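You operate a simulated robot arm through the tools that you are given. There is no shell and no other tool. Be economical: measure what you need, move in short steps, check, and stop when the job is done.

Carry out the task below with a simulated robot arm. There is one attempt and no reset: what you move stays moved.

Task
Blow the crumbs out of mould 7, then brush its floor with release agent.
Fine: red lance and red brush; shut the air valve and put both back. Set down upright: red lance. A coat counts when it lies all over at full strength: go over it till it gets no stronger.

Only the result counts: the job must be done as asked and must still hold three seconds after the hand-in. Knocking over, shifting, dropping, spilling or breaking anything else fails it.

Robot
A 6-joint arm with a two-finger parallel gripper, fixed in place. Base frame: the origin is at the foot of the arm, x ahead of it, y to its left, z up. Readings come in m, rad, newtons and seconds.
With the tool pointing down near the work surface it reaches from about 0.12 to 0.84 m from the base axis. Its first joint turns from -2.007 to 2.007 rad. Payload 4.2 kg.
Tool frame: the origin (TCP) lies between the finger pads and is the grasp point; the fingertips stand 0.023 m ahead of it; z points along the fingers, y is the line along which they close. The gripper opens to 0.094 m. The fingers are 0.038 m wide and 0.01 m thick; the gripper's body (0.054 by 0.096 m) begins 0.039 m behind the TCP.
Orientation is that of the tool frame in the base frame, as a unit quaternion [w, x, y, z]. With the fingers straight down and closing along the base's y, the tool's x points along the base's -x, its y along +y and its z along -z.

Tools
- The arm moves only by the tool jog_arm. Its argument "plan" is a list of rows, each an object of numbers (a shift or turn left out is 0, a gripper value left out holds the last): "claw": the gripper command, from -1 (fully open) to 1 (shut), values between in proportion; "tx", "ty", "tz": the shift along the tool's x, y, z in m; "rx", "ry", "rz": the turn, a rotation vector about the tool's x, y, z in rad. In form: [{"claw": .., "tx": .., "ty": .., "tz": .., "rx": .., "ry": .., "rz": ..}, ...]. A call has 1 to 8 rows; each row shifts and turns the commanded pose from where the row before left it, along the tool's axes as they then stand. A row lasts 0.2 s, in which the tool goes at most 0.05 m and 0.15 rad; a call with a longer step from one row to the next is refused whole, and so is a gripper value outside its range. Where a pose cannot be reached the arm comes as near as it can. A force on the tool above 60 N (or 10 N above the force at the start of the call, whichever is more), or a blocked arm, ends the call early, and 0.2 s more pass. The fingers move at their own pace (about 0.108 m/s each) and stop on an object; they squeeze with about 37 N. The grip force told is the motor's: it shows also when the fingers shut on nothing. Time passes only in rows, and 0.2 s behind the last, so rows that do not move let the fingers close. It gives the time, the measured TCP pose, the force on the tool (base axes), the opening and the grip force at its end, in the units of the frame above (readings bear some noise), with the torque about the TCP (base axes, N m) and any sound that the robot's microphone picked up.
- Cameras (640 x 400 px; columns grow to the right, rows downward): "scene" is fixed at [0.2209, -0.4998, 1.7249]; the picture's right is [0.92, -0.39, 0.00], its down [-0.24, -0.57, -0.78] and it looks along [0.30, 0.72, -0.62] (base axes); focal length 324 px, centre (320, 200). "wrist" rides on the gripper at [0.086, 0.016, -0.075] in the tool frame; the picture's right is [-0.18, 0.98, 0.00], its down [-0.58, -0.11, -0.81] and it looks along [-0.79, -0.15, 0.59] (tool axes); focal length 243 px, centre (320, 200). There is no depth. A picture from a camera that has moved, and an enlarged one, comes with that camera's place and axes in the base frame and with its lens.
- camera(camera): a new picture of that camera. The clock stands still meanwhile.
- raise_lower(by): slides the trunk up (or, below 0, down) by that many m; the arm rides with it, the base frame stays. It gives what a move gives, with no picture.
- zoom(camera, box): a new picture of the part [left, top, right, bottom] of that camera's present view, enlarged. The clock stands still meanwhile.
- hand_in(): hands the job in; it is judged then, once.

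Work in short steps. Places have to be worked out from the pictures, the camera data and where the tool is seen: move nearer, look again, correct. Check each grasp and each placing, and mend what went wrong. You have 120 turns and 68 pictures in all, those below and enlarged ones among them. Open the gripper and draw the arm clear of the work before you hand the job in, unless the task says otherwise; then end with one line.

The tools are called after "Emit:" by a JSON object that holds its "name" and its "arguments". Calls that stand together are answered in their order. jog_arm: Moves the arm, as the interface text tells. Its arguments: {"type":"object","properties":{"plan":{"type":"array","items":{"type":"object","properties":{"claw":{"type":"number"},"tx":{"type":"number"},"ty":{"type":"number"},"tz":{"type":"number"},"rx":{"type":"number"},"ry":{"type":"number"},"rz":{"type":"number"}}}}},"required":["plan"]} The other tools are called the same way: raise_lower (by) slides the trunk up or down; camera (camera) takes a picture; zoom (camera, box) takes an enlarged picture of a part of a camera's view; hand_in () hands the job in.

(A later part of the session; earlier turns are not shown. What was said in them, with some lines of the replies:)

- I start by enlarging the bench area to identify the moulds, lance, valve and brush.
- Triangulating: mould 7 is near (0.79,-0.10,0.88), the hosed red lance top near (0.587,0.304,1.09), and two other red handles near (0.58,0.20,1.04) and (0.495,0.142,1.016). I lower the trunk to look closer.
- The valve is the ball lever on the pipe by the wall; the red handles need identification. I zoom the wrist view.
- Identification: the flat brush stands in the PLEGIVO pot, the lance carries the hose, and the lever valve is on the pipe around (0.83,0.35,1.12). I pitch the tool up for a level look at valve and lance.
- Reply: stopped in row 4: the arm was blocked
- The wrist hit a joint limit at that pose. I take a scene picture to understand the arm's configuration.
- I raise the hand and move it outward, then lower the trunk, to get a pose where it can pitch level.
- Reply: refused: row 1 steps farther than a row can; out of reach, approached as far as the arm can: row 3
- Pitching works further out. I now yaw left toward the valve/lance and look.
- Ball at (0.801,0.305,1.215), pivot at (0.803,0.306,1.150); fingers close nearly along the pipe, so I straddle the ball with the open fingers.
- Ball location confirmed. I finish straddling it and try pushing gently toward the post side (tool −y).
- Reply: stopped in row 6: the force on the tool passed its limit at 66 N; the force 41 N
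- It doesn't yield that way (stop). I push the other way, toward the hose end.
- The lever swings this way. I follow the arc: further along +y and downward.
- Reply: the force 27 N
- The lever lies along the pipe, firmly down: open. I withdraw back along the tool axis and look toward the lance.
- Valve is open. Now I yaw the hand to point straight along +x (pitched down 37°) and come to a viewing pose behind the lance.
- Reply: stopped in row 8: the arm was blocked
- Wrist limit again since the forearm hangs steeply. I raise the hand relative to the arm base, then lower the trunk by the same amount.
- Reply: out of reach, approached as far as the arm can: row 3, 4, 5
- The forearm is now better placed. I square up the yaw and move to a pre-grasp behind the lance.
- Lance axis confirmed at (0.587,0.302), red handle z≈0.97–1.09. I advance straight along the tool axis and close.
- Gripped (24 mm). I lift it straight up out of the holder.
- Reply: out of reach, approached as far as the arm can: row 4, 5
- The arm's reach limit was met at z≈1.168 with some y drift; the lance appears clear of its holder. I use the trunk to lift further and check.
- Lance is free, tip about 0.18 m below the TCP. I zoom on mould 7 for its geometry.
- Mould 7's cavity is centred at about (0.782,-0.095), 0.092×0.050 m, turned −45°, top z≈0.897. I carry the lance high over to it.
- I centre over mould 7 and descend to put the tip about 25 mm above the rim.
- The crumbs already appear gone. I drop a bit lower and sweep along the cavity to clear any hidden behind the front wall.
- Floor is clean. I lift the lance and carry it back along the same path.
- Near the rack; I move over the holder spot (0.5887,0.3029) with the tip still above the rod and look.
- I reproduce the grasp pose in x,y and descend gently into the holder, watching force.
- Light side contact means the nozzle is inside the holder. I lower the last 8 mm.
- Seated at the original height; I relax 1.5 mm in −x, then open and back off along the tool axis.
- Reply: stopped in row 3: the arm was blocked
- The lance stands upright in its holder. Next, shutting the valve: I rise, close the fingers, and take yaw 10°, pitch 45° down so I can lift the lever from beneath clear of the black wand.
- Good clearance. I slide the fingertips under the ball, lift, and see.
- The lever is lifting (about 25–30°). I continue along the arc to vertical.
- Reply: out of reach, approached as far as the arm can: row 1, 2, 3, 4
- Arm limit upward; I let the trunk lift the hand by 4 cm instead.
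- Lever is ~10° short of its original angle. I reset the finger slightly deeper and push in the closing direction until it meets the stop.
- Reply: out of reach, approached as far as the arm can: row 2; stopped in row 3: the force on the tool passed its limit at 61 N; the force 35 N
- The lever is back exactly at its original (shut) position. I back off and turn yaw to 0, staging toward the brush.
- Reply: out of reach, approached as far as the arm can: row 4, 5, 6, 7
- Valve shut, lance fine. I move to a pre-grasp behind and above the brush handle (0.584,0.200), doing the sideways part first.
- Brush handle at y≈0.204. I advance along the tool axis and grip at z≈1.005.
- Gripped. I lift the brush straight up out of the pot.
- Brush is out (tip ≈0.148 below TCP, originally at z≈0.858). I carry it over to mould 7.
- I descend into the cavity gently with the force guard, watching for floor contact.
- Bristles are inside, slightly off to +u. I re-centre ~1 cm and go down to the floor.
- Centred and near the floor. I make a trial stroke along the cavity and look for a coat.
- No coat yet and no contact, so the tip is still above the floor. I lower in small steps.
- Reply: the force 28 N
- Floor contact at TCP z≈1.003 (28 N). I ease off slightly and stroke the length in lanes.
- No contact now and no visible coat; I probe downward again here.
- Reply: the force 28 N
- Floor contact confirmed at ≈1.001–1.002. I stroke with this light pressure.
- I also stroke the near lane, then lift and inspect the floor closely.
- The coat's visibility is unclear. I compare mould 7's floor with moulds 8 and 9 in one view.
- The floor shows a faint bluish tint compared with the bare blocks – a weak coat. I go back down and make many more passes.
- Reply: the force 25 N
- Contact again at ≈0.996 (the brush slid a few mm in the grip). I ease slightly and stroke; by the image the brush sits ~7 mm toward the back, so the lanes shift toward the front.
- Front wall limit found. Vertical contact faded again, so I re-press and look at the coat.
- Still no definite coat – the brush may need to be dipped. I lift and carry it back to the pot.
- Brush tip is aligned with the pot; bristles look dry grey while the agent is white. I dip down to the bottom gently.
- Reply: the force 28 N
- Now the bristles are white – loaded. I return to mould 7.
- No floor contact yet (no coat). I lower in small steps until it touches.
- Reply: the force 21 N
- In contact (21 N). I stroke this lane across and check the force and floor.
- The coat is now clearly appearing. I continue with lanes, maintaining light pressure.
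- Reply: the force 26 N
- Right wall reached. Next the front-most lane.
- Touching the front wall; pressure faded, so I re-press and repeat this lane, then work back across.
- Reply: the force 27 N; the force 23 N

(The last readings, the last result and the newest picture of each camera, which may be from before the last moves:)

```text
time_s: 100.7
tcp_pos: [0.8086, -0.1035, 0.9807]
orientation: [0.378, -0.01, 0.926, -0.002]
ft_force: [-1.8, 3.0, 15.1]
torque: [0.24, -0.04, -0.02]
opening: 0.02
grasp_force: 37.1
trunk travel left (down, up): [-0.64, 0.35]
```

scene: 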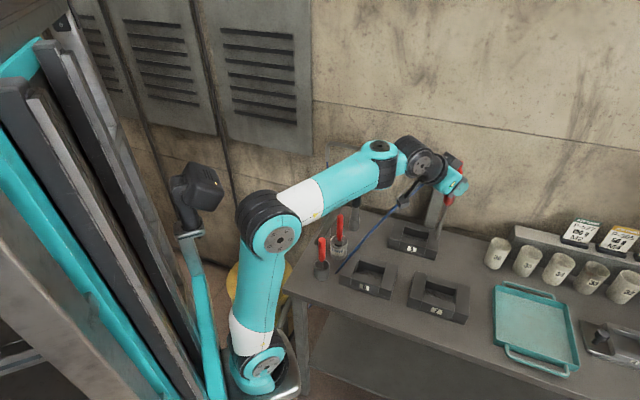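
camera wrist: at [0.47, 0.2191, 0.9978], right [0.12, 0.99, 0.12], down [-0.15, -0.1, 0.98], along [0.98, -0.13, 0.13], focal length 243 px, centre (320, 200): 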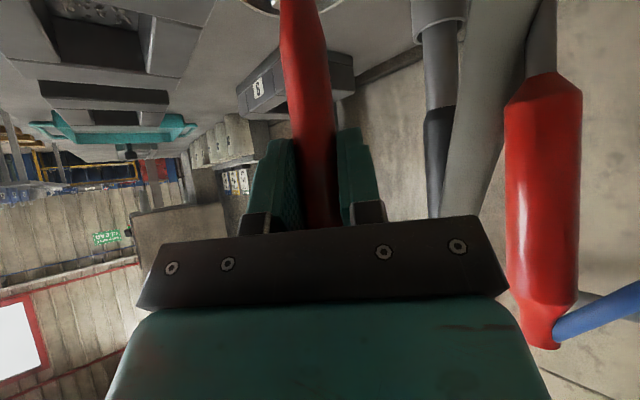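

Emit:
{"name": "jog_arm", "arguments": {"plan": [{"tx": -0.002, "ty": 0.0028, "tz": 0.002}, {"tx": 0.0147, "ty": 0.0205, "tz": -0.0143}, {"tx": 0.0147, "ty": 0.0205, "tz": -0.0143}, {"tx": -0.0147, "ty": -0.0205, "tz": 0.0143}, {"tx": -0.0147, "ty": -0.0205, "tz": 0.0143}, {"tx": 0.0142, "ty": 0.0198, "tz": -0.0138}]}}

Emit:
{"name": "jog_arm", "arguments": {"plan": [{"tx": -0.0298, "tz": -0.0302}, {"tx": -0.0298, "tz": -0.0302}, {"tx": -0.0298, "tz": -0.0302}]}}

Emit:
{"name": "zoom", "arguments": {"camera": "scene", "box": [420, 265, 460, 303]}}

```text
time_s: 102.1
tcp_pos: [0.7929, -0.0839, 0.9808]
orientation: [0.379, -0.009, 0.925, -0.003]
ft_force: [4.4, -2.1, 19.1]
torque: [-0.28, -0.64, -0.01]
opening: 0.0201
grasp_force: 36.6
trunk travel left (down, up): [-0.64, 0.35]
```

```text
time_s: 102.9
tcp_pos: [0.7952, -0.0805, 1.1085]
orientation: [0.377, -0.009, 0.926, -0.003]
ft_force: [1.2, 1.1, -0.9]
torque: [0.01, -0.01, 0.02]
opening: 0.0202
grasp_force: 36.7
trunk travel left (down, up): [-0.64, 0.35]
```

```text
10.53 times, centred on (440, 284) of scene
camera zoom: at [0.2209, -0.4998, 1.7249], right [0.92, -0.39, 0.0], down [-0.24, -0.57, -0.78], along [0.3, 0.72, -0.62], focal length 3406 px, centre (-943, -684)
```

zoom: 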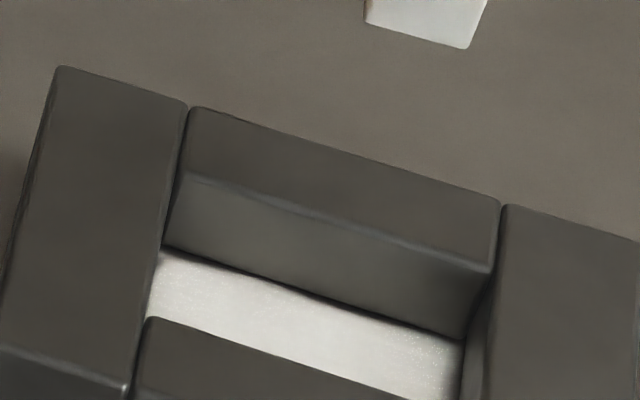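

Strong white coat; the right end looks slightly dimmer. I go down again for a second full round, emphasising the ends and the hidden front lane.

Emit:
{"name": "jog_arm", "arguments": {"plan": [{"tx": 0.0298, "tz": 0.0302}, {"tx": 0.0298, "tz": 0.0302}, {"tx": 0.0298, "tz": 0.0302}, {"tx": -0.0152, "ty": -0.0212, "tz": 0.0148}, {"tx": 0.0152, "ty": 0.0212, "tz": -0.0148}, {"tx": 0.0142, "ty": 0.0198, "tz": -0.0138}, {"tx": 0.0046, "ty": -0.0064, "tz": -0.0044}]}}

Emit:
{"name": "jog_arm", "arguments": {"plan": [{"tx": -0.0142, "ty": -0.0198, "tz": 0.0138}, {"tx": -0.0152, "ty": -0.0212, "tz": 0.0148}, {"tx": 0.0046, "ty": -0.0064, "tz": -0.0044}, {"tx": 0.0152, "ty": 0.0212, "tz": -0.0148}, {"tx": 0.0142, "ty": 0.0198, "tz": -0.0138}, {"tx": 0.0046, "ty": -0.0064, "tz": -0.0044}, {"tx": -0.0142, "ty": -0.0198, "tz": 0.0138}, {"tx": -0.0152, "ty": -0.0212, "tz": 0.0148}]}}

```text
time_s: 104.5
tcp_pos: [0.7664, -0.0696, 0.9807]
orientation: [0.378, -0.009, 0.926, -0.003]
ft_force: [0.0, 0.2, -0.9]
torque: [0.02, -0.01, -0.02]
opening: 0.0202
grasp_force: 36.8
trunk travel left (down, up): [-0.64, 0.35]
```

```text
time_s: 106.3
tcp_pos: [0.7961, -0.1211, 0.9799]
orientation: [0.376, -0.01, 0.926, -0.001]
ft_force: [-9.0, 5.3, 3.5]
torque: [0.43, 0.73, -0.1]
opening: 0.02
grasp_force: 37.1
trunk travel left (down, up): [-0.64, 0.35]
```

I press slightly and brush along the right wall front-to-back, then the left wall.

Emit:
{"name": "jog_arm", "arguments": {"plan": [{"tx": 0.002, "ty": 0.0014, "tz": 0.0002}, {"tx": 0.0066, "ty": -0.0092, "tz": -0.0064}, {"tx": -0.0071, "ty": 0.0099, "tz": 0.0069}, {"tx": -0.0071, "ty": 0.0099, "tz": 0.0069}, {"tx": -0.0035, "ty": 0.005, "tz": 0.0035}, {"tx": 0.0071, "ty": -0.0099, "tz": -0.0069}, {"tx": 0.0071, "ty": -0.0099, "tz": -0.0069}, {"tx": 0.0035, "ty": -0.005, "tz": -0.0035}]}}

Emit:
{"name": "jog_arm", "arguments": {"plan": [{"tx": 0.0142, "ty": 0.0198, "tz": -0.0138}, {"tx": 0.0142, "ty": 0.0198, "tz": -0.0138}, {"tx": -0.0142, "ty": -0.0198, "tz": 0.0138}, {"tx": -0.0142, "ty": -0.0198, "tz": 0.0138}, {"tx": 0.0142, "ty": 0.0198, "tz": -0.0138}, {"tx": 0.0142, "ty": 0.0198, "tz": -0.0138}]}}

```text
time_s: 108.1
tcp_pos: [0.7867, -0.1298, 0.9804]
orientation: [0.378, -0.009, 0.926, -0.002]
ft_force: [-3.7, 9.0, 0.9]
torque: [0.68, 0.27, 0.03]
opening: 0.0202
grasp_force: 37.2
trunk travel left (down, up): [-0.64, 0.35]
```

```text
time_s: 109.5
tcp_pos: [0.7465, -0.0924, 0.9789]
orientation: [0.381, -0.008, 0.924, -0.003]
ft_force: [8.7, -1.3, 22.6]
torque: [-0.02, -0.66, -0.02]
opening: 0.0199
grasp_force: 37.1
trunk travel left (down, up): [-0.64, 0.35]
```

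Now the left wall front-to-back and a last middle pass, then lift to inspect.

Emit:
{"name": "jog_arm", "arguments": {"plan": [{"tx": -0.0071, "ty": 0.0099, "tz": 0.0069}, {"tx": -0.0071, "ty": 0.0099, "tz": 0.0069}, {"tx": -0.0035, "ty": 0.005, "tz": 0.0035}, {"tx": 0.0071, "ty": -0.0099, "tz": -0.0069}, {"tx": -0.0142, "ty": -0.0198, "tz": 0.0138}, {"tx": -0.0142, "ty": -0.0198, "tz": 0.0138}, {"tx": 0.0071, "ty": -0.0099, "tz": -0.0069}, {"tx": 0.0142, "ty": 0.0198, "tz": -0.0138}]}}

Emit:
{"name": "jog_arm", "arguments": {"plan": [{"tx": -0.0298, "tz": -0.0302}, {"tx": -0.0298, "tz": -0.0302}, {"tx": -0.0298, "tz": -0.0302}, {"tx": -0.0298, "tz": -0.0302}]}}

Emit:
{"name": "zoom", "arguments": {"camera": "scene", "box": [420, 265, 460, 303]}}

```text
time_s: 111.3
tcp_pos: [0.7705, -0.1075, 0.9798]
orientation: [0.376, -0.009, 0.927, -0.003]
ft_force: [0.1, -0.5, -0.8]
torque: [-0.01, -0.02, 0.02]
opening: 0.02
grasp_force: 36.9
trunk travel left (down, up): [-0.64, 0.35]
```

```text
time_s: 112.3
tcp_pos: [0.7734, -0.1034, 1.1456]
orientation: [0.376, -0.009, 0.926, -0.003]
ft_force: [1.3, -0.1, -0.3]
torque: [0.01, 0.02, 0.02]
opening: 0.0201
grasp_force: 37.3
trunk travel left (down, up): [-0.64, 0.35]
```

```text
10.53 times, centred on (440, 284) of scene
camera zoom: at [0.2209, -0.4998, 1.7249], right [0.92, -0.39, 0.0], down [-0.24, -0.57, -0.78], along [0.3, 0.72, -0.62], focal length 3406 px, centre (-943, -684)
```

zoom: 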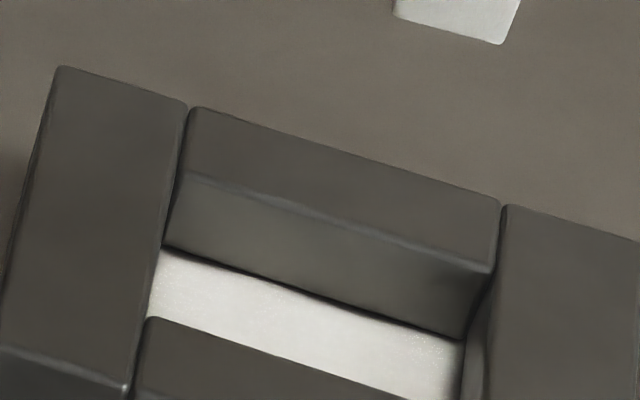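

Looks uniformly white. For safety at the right end and the hidden front strip I do one more firm round.

Emit:
{"name": "jog_arm", "arguments": {"plan": [{"tx": 0.0298, "tz": 0.0302}, {"tx": 0.0298, "tz": 0.0302}, {"tx": 0.0298, "tz": 0.0302}, {"tx": 0.0265, "tz": 0.0268}, {"tx": 0.0014, "tz": 0.0014}, {}]}}

```text
time_s: 113.7
tcp_pos: [0.7679, -0.1052, 0.9792]
orientation: [0.378, -0.009, 0.926, -0.002]
ft_force: [0.4, -1.0, -0.7]
torque: [-0.01, -0.02, 0.02]
opening: 0.0201
grasp_force: 37.2
trunk travel left (down, up): [-0.64, 0.35]
```

Emit:
{"name": "jog_arm", "arguments": {"plan": [{"tx": 0.0018, "tz": 0.0018}, {"tx": -0.0142, "ty": -0.0198, "tz": 0.0138}, {"tx": 0.0025, "ty": -0.0035, "tz": -0.0025}, {"tx": 0.0142, "ty": 0.0198, "tz": -0.0138}, {"tx": 0.0142, "ty": 0.0198, "tz": -0.0138}, {"tx": -0.0142, "ty": -0.0198, "tz": 0.0138}, {"tx": -0.0142, "ty": -0.0198, "tz": 0.0138}]}}

Emit:
{"name": "jog_arm", "arguments": {"plan": [{"tx": -0.005, "ty": 0.0071, "tz": 0.005}, {"tx": 0.0142, "ty": 0.0198, "tz": -0.0138}, {"tx": 0.0142, "ty": 0.0198, "tz": -0.0138}, {"tx": -0.0142, "ty": -0.0198, "tz": 0.0138}, {"tx": -0.0142, "ty": -0.0198, "tz": 0.0138}, {"tx": -0.005, "ty": 0.0071, "tz": 0.005}, {"tx": 0.0142, "ty": 0.0198, "tz": -0.0138}, {"tx": 0.0142, "ty": 0.0198, "tz": -0.0138}]}}

Emit:
{"name": "jog_arm", "arguments": {"plan": [{"tx": -0.0142, "ty": -0.0198, "tz": 0.0138}, {"tx": -0.0142, "ty": -0.0198, "tz": 0.0138}, {"tx": -0.005, "ty": 0.0071, "tz": 0.005}, {"tx": 0.0142, "ty": 0.0198, "tz": -0.0138}, {"tx": 0.0142, "ty": 0.0198, "tz": -0.0138}, {"tx": -0.0142, "ty": -0.0198, "tz": 0.0138}, {"tx": -0.0142, "ty": -0.0198, "tz": 0.0138}]}}

```text
time_s: 115.3
tcp_pos: [0.786, -0.1261, 0.9805]
orientation: [0.378, -0.01, 0.926, -0.002]
ft_force: [1.0, 0.1, -0.9]
torque: [-0.05, 0.0, -0.01]
opening: 0.0201
grasp_force: 37.4
trunk travel left (down, up): [-0.64, 0.35]
```

```text
time_s: 117.1
tcp_pos: [0.7606, -0.0757, 0.9779]
orientation: [0.377, -0.009, 0.926, -0.002]
ft_force: [1.3, -0.3, -0.5]
torque: [0.02, -0.01, 0.02]
opening: 0.0201
grasp_force: 37.6
trunk travel left (down, up): [-0.64, 0.35]
```

```text
time_s: 118.7
tcp_pos: [0.8067, -0.1073, 0.9794]
orientation: [0.377, -0.01, 0.926, -0.002]
ft_force: [0.3, 0.2, -0.8]
torque: [-0.02, 0.07, -0.03]
opening: 0.02
grasp_force: 37.1
trunk travel left (down, up): [-0.64, 0.35]
```

Contact was only marginal; I press down to real contact and run the lanes once more.

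Emit:
{"name": "jog_arm", "arguments": {"plan": [{"tx": 0.0018, "tz": 0.0018}, {}]}}

```text
time_s: 119.3
tcp_pos: [0.806, -0.1065, 0.9788]
orientation: [0.379, -0.009, 0.925, -0.002]
ft_force: [0.7, 1.3, 5.8]
torque: [0.04, -0.13, 0.03]
opening: 0.0201
grasp_force: 37.0
trunk travel left (down, up): [-0.64, 0.35]
```

Emit:
{"name": "jog_arm", "arguments": {"plan": [{"tx": 0.0008, "tz": 0.0008}, {"tx": 0.0142, "ty": 0.0198, "tz": -0.0138}, {"tx": 0.0142, "ty": 0.0198, "tz": -0.0138}, {"tx": 0.005, "ty": -0.0071, "tz": -0.005}, {"tx": -0.0142, "ty": -0.0198, "tz": 0.0138}, {"tx": -0.0147, "ty": -0.0205, "tz": 0.0143}, {"tx": 0.0053, "ty": -0.0071, "tz": -0.0047}]}}

Emit:
{"name": "jog_arm", "arguments": {"plan": [{"tx": 0.0147, "ty": 0.0205, "tz": -0.0143}, {"tx": 0.0142, "ty": 0.0198, "tz": -0.0138}, {"tx": 0.0053, "ty": -0.0071, "tz": -0.0047}, {"tx": -0.0142, "ty": -0.0198, "tz": 0.0138}, {"tx": -0.0142, "ty": -0.0198, "tz": 0.0138}, {"tx": 0.0142, "ty": 0.0198, "tz": -0.0138}, {"tx": 0.0142, "ty": 0.0198, "tz": -0.0138}]}}

```text
time_s: 120.9
tcp_pos: [0.7941, -0.1212, 0.9777]
orientation: [0.379, -0.01, 0.926, -0.002]
ft_force: [3.4, 10.5, 21.3]
torque: [0.78, -0.68, 0.11]
opening: 0.0203
grasp_force: 36.8
trunk travel left (down, up): [-0.64, 0.35]
```

```text
time_s: 122.5
tcp_pos: [0.7478, -0.0895, 0.9718]
orientation: [0.375, -0.009, 0.927, -0.002]
ft_force: [-0.8, 0.5, -0.6]
torque: [-0.02, -0.02, 0.03]
opening: 0.0199
grasp_force: 37.4
trunk travel left (down, up): [-0.64, 0.35]
```

Emit:
{"name": "jog_arm", "arguments": {"plan": [{"tx": 0.002, "tz": 0.002}, {"tx": -0.0142, "ty": -0.0198, "tz": 0.0138}, {"tx": -0.0142, "ty": -0.0198, "tz": 0.0138}, {"tx": 0.003, "ty": -0.0035, "tz": -0.002}, {"tx": 0.0142, "ty": 0.0198, "tz": -0.0138}, {"tx": 0.0142, "ty": 0.0198, "tz": -0.0138}, {}]}}

```text
time_s: 124.1
tcp_pos: [0.7446, -0.0925, 0.9725]
orientation: [0.378, -0.009, 0.926, -0.003]
ft_force: [13.6, 7.7, 5.8]
torque: [0.57, -1.0, 0.02]
opening: 0.0199
grasp_force: 36.8
trunk travel left (down, up): [-0.64, 0.35]
```

Front wall and floor both touched along the front lane. I lift and inspect the floor and the brush attitude.

Emit:
{"name": "jog_arm", "arguments": {"plan": [{"tx": -0.004, "ty": 0.005, "tz": 0.004}, {"tx": -0.0298, "tz": -0.0302}, {"tx": -0.0298, "tz": -0.0302}, {"tx": -0.0298, "tz": -0.0302}, {"tx": -0.0298, "tz": -0.0302}, {"tx": -0.0298, "tz": -0.0302}]}}

Emit:
{"name": "zoom", "arguments": {"camera": "scene", "box": [410, 220, 480, 310]}}

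```text
time_s: 125.5
tcp_pos: [0.7499, -0.0848, 1.1822]
orientation: [0.377, -0.009, 0.926, -0.003]
ft_force: [-0.5, -0.4, -0.9]
torque: [-0.02, -0.04, -0.01]
opening: 0.02
grasp_force: 36.8
trunk travel left (down, up): [-0.64, 0.35]
```

```text
4.44 times, centred on (445, 265) of scene
camera zoom: at [0.2209, -0.4998, 1.7249], right [0.92, -0.39, 0.0], down [-0.24, -0.57, -0.78], along [0.3, 0.72, -0.62], focal length 1438 px, centre (-236, -89)
```

zoom: 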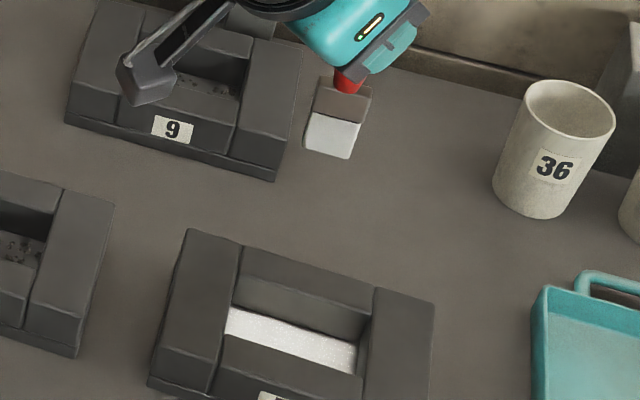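

Coat is full white. The brush slid up in the grip and leans slightly, so I compute TCP (0.5755,0.2065) for the pot, and will yaw −10° to clear the front-cup handle.

Emit:
{"name": "jog_arm", "arguments": {"plan": [{"tx": 0.0156, "ty": 0.0364, "tz": -0.0152}, {"tx": 0.0156, "ty": 0.0364, "tz": -0.0152}, {"tx": 0.0156, "ty": 0.0364, "tz": -0.0152}, {"tx": 0.0156, "ty": 0.0364, "tz": -0.0152}, {"tx": 0.0156, "ty": 0.0364, "tz": -0.0152}, {"tx": 0.0156, "ty": 0.0364, "tz": -0.0152}, {"tx": 0.0156, "ty": 0.0364, "tz": -0.0152}, {"tx": 0.0156, "ty": 0.0364, "tz": -0.0152}]}}

Emit:
{"name": "jog_arm", "arguments": {"plan": [{"rx": 0.061, "rz": 0.0627}, {"rx": 0.061, "rz": 0.0627}, {"tx": 0.029, "tz": 0.0297}, {}]}}

Emit:
{"name": "zoom", "arguments": {"camera": "scene", "box": [305, 180, 375, 270]}}

```text
time_s: 127.3
tcp_pos: [0.5725, 0.2011, 1.1769]
orientation: [0.378, -0.008, 0.926, -0.003]
ft_force: [0.1, 0.1, -0.8]
torque: [0.03, 0.02, 0.02]
opening: 0.0199
grasp_force: 37.0
trunk travel left (down, up): [-0.64, 0.35]
```

```text
time_s: 128.3
tcp_pos: [0.5697, 0.1993, 1.1389]
orientation: [0.377, 0.073, 0.923, -0.036]
ft_force: [0.1, -0.2, -0.5]
torque: [0.01, 0.01, -0.03]
opening: 0.0199
grasp_force: 36.9
trunk travel left (down, up): [-0.64, 0.35]
```

```text
4.44 times, centred on (340, 225) of scene
camera zoom: at [0.2209, -0.4998, 1.7249], right [0.92, -0.39, 0.0], down [-0.24, -0.57, -0.78], along [0.3, 0.72, -0.62], focal length 1438 px, centre (231, 89)
```

zoom: 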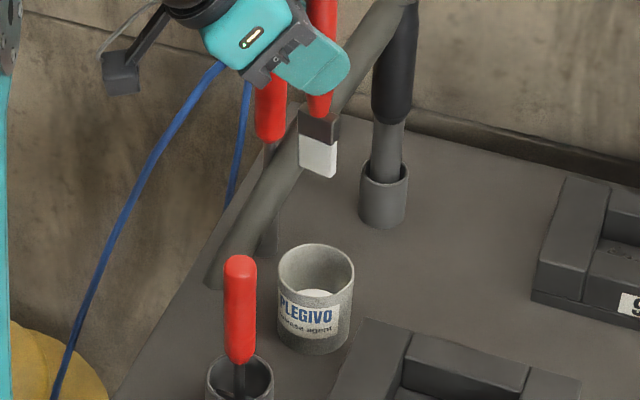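

Brush hangs nearly over the pot; I shift +8 mm x, +5 mm y and descend in stages, watching forces.

Emit:
{"name": "jog_arm", "arguments": {"plan": [{"tx": -0.005, "ty": 0.0063, "tz": 0.0049}, {"tx": 0.0298, "tz": 0.0302}, {"tx": 0.0298, "tz": 0.0302}, {}]}}

Emit:
{"name": "jog_arm", "arguments": {"plan": [{"tx": 0.0105, "tz": 0.0107}, {"tx": 0.0105, "tz": 0.0107}, {}]}}

```text
time_s: 129.3
tcp_pos: [0.5784, 0.203, 1.0513]
orientation: [0.377, 0.073, 0.923, -0.036]
ft_force: [0.2, 0.2, -0.4]
torque: [0.01, -0.02, -0.02]
opening: 0.0201
grasp_force: 36.6
trunk travel left (down, up): [-0.64, 0.35]
```

```text
time_s: 130.1
tcp_pos: [0.5775, 0.2023, 1.0225]
orientation: [0.377, 0.071, 0.923, -0.035]
ft_force: [-1.0, 0.8, 0.2]
torque: [0.06, 0.0, -0.01]
opening: 0.0199
grasp_force: 37.3
trunk travel left (down, up): [-0.64, 0.35]
```

No contact at the rim. I continue in small steps.

Emit:
{"name": "jog_arm", "arguments": {"plan": [{"tx": 0.006, "tz": 0.0061}, {"tx": 0.006, "tz": 0.0061}, {}]}}

Emit:
{"name": "jog_arm", "arguments": {"plan": [{"tx": 0.006, "tz": 0.0061}, {"tx": 0.006, "tz": 0.0061}, {}]}}

```text
time_s: 130.9
tcp_pos: [0.5767, 0.2057, 1.0052]
orientation: [0.376, 0.07, 0.923, -0.034]
ft_force: [0.4, 0.9, 0.5]
torque: [-0.02, 0.01, 0.01]
opening: 0.0199
grasp_force: 36.4
trunk travel left (down, up): [-0.64, 0.35]
```

```text
time_s: 131.7
tcp_pos: [0.578, 0.2044, 0.988]
orientation: [0.377, 0.071, 0.923, -0.035]
ft_force: [0.1, 0.4, 0.3]
torque: [-0.03, 0.05, -0.02]
opening: 0.0198
grasp_force: 36.9
trunk travel left (down, up): [-0.64, 0.35]
```

Inside the pot freely. I lower to the bottom contact.

Emit:
{"name": "jog_arm", "arguments": {"plan": [{"tx": 0.0045, "tz": 0.0046}, {"tx": 0.003, "tz": 0.003}, {}]}}

Emit:
{"name": "jog_arm", "arguments": {"plan": [{"tx": 0.0014, "tz": 0.0014}, {}]}}

```text
time_s: 132.5
tcp_pos: [0.577, 0.2047, 0.9778]
orientation: [0.376, 0.072, 0.923, -0.035]
ft_force: [0.6, -0.1, -0.4]
torque: [0.0, -0.04, 0.0]
opening: 0.0198
grasp_force: 37.0
trunk travel left (down, up): [-0.64, 0.35]
```

```text
time_s: 133.1
tcp_pos: [0.5784, 0.2047, 0.9759]
orientation: [0.377, 0.071, 0.923, -0.035]
ft_force: [-2.1, -1.2, 8.3]
torque: [-0.01, 0.18, 0.01]
opening: 0.0199
grasp_force: 36.6
trunk travel left (down, up): [-0.64, 0.35]
```

Bottom contact at 8 N. I release and back away along the tool axis.

Emit:
{"name": "jog_arm", "arguments": {"plan": [{"claw": 0.2}, {"claw": -0.4}, {"claw": -0.4}, {"claw": -0.4}]}}

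Emit:
{"name": "jog_arm", "arguments": {"plan": [{"tz": -0.02}, {"tz": -0.035}, {"tz": -0.035}, {"tz": -0.02}]}}

```text
time_s: 134.1
tcp_pos: [0.5779, 0.2051, 0.9767]
orientation: [0.376, 0.072, 0.923, -0.035]
ft_force: [0.4, 0.1, -0.3]
torque: [0.03, -0.02, 0.0]
opening: 0.0658
grasp_force: 0.1
trunk travel left (down, up): [-0.64, 0.35]
```

```text
time_s: 135.1
tcp_pos: [0.5041, 0.2178, 1.0558]
orientation: [0.376, 0.073, 0.923, -0.037]
ft_force: [0.7, 0.2, -0.6]
torque: [0.01, -0.04, -0.02]
opening: 0.0656
grasp_force: 0.1
trunk travel left (down, up): [-0.64, 0.35]
```

I rise clear, open fully, and take the final check picture.

Emit:
{"name": "jog_arm", "arguments": {"plan": [{"tx": -0.0298, "tz": -0.0302}, {"tx": -0.0298, "tz": -0.0302}, {"tx": -0.0298, "tz": -0.0302}, {"claw": -1}, {}]}}

Emit:
{"name": "zoom", "arguments": {"camera": "scene", "box": [300, 130, 480, 330]}}

```text
time_s: 136.3
tcp_pos: [0.504, 0.2193, 1.1837]
orientation: [0.376, 0.071, 0.923, -0.034]
ft_force: [-0.2, 0.0, -0.7]
torque: [0.0, -0.03, 0.02]
opening: 0.094
grasp_force: 0.2
trunk travel left (down, up): [-0.64, 0.35]
```

```text
2.00 times, centred on (390, 230) of scene
camera zoom: at [0.2209, -0.4998, 1.7249], right [0.92, -0.39, 0.0], down [-0.24, -0.57, -0.78], along [0.3, 0.72, -0.62], focal length 647 px, centre (180, 140)
```

zoom: 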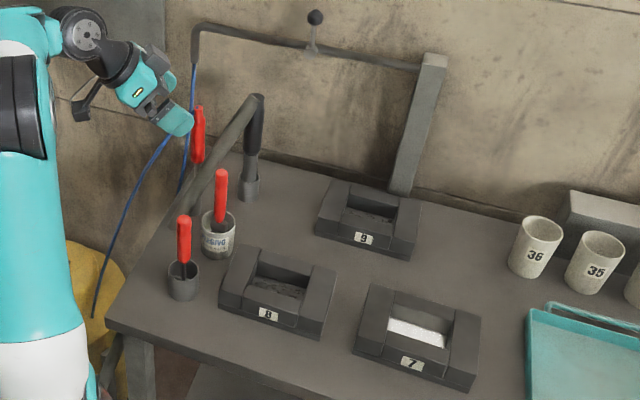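

Everything is in place: the lever is upright (shut), the lance is upright in its holder, the brush is back in its pot and mould 7's floor is white. The arm is clear, so I hand in.

Emit:
{"name": "hand_in", "arguments": {}}

```text
The job is handed in.
```

I blew the crumbs out of mould 7 and coated its floor white with release agent. The air valve is shut, the red lance stands upright in its holder, and the red brush is back in its pot. The strip of floor behind the front wall was out of camera view; I judged that part by contact force.
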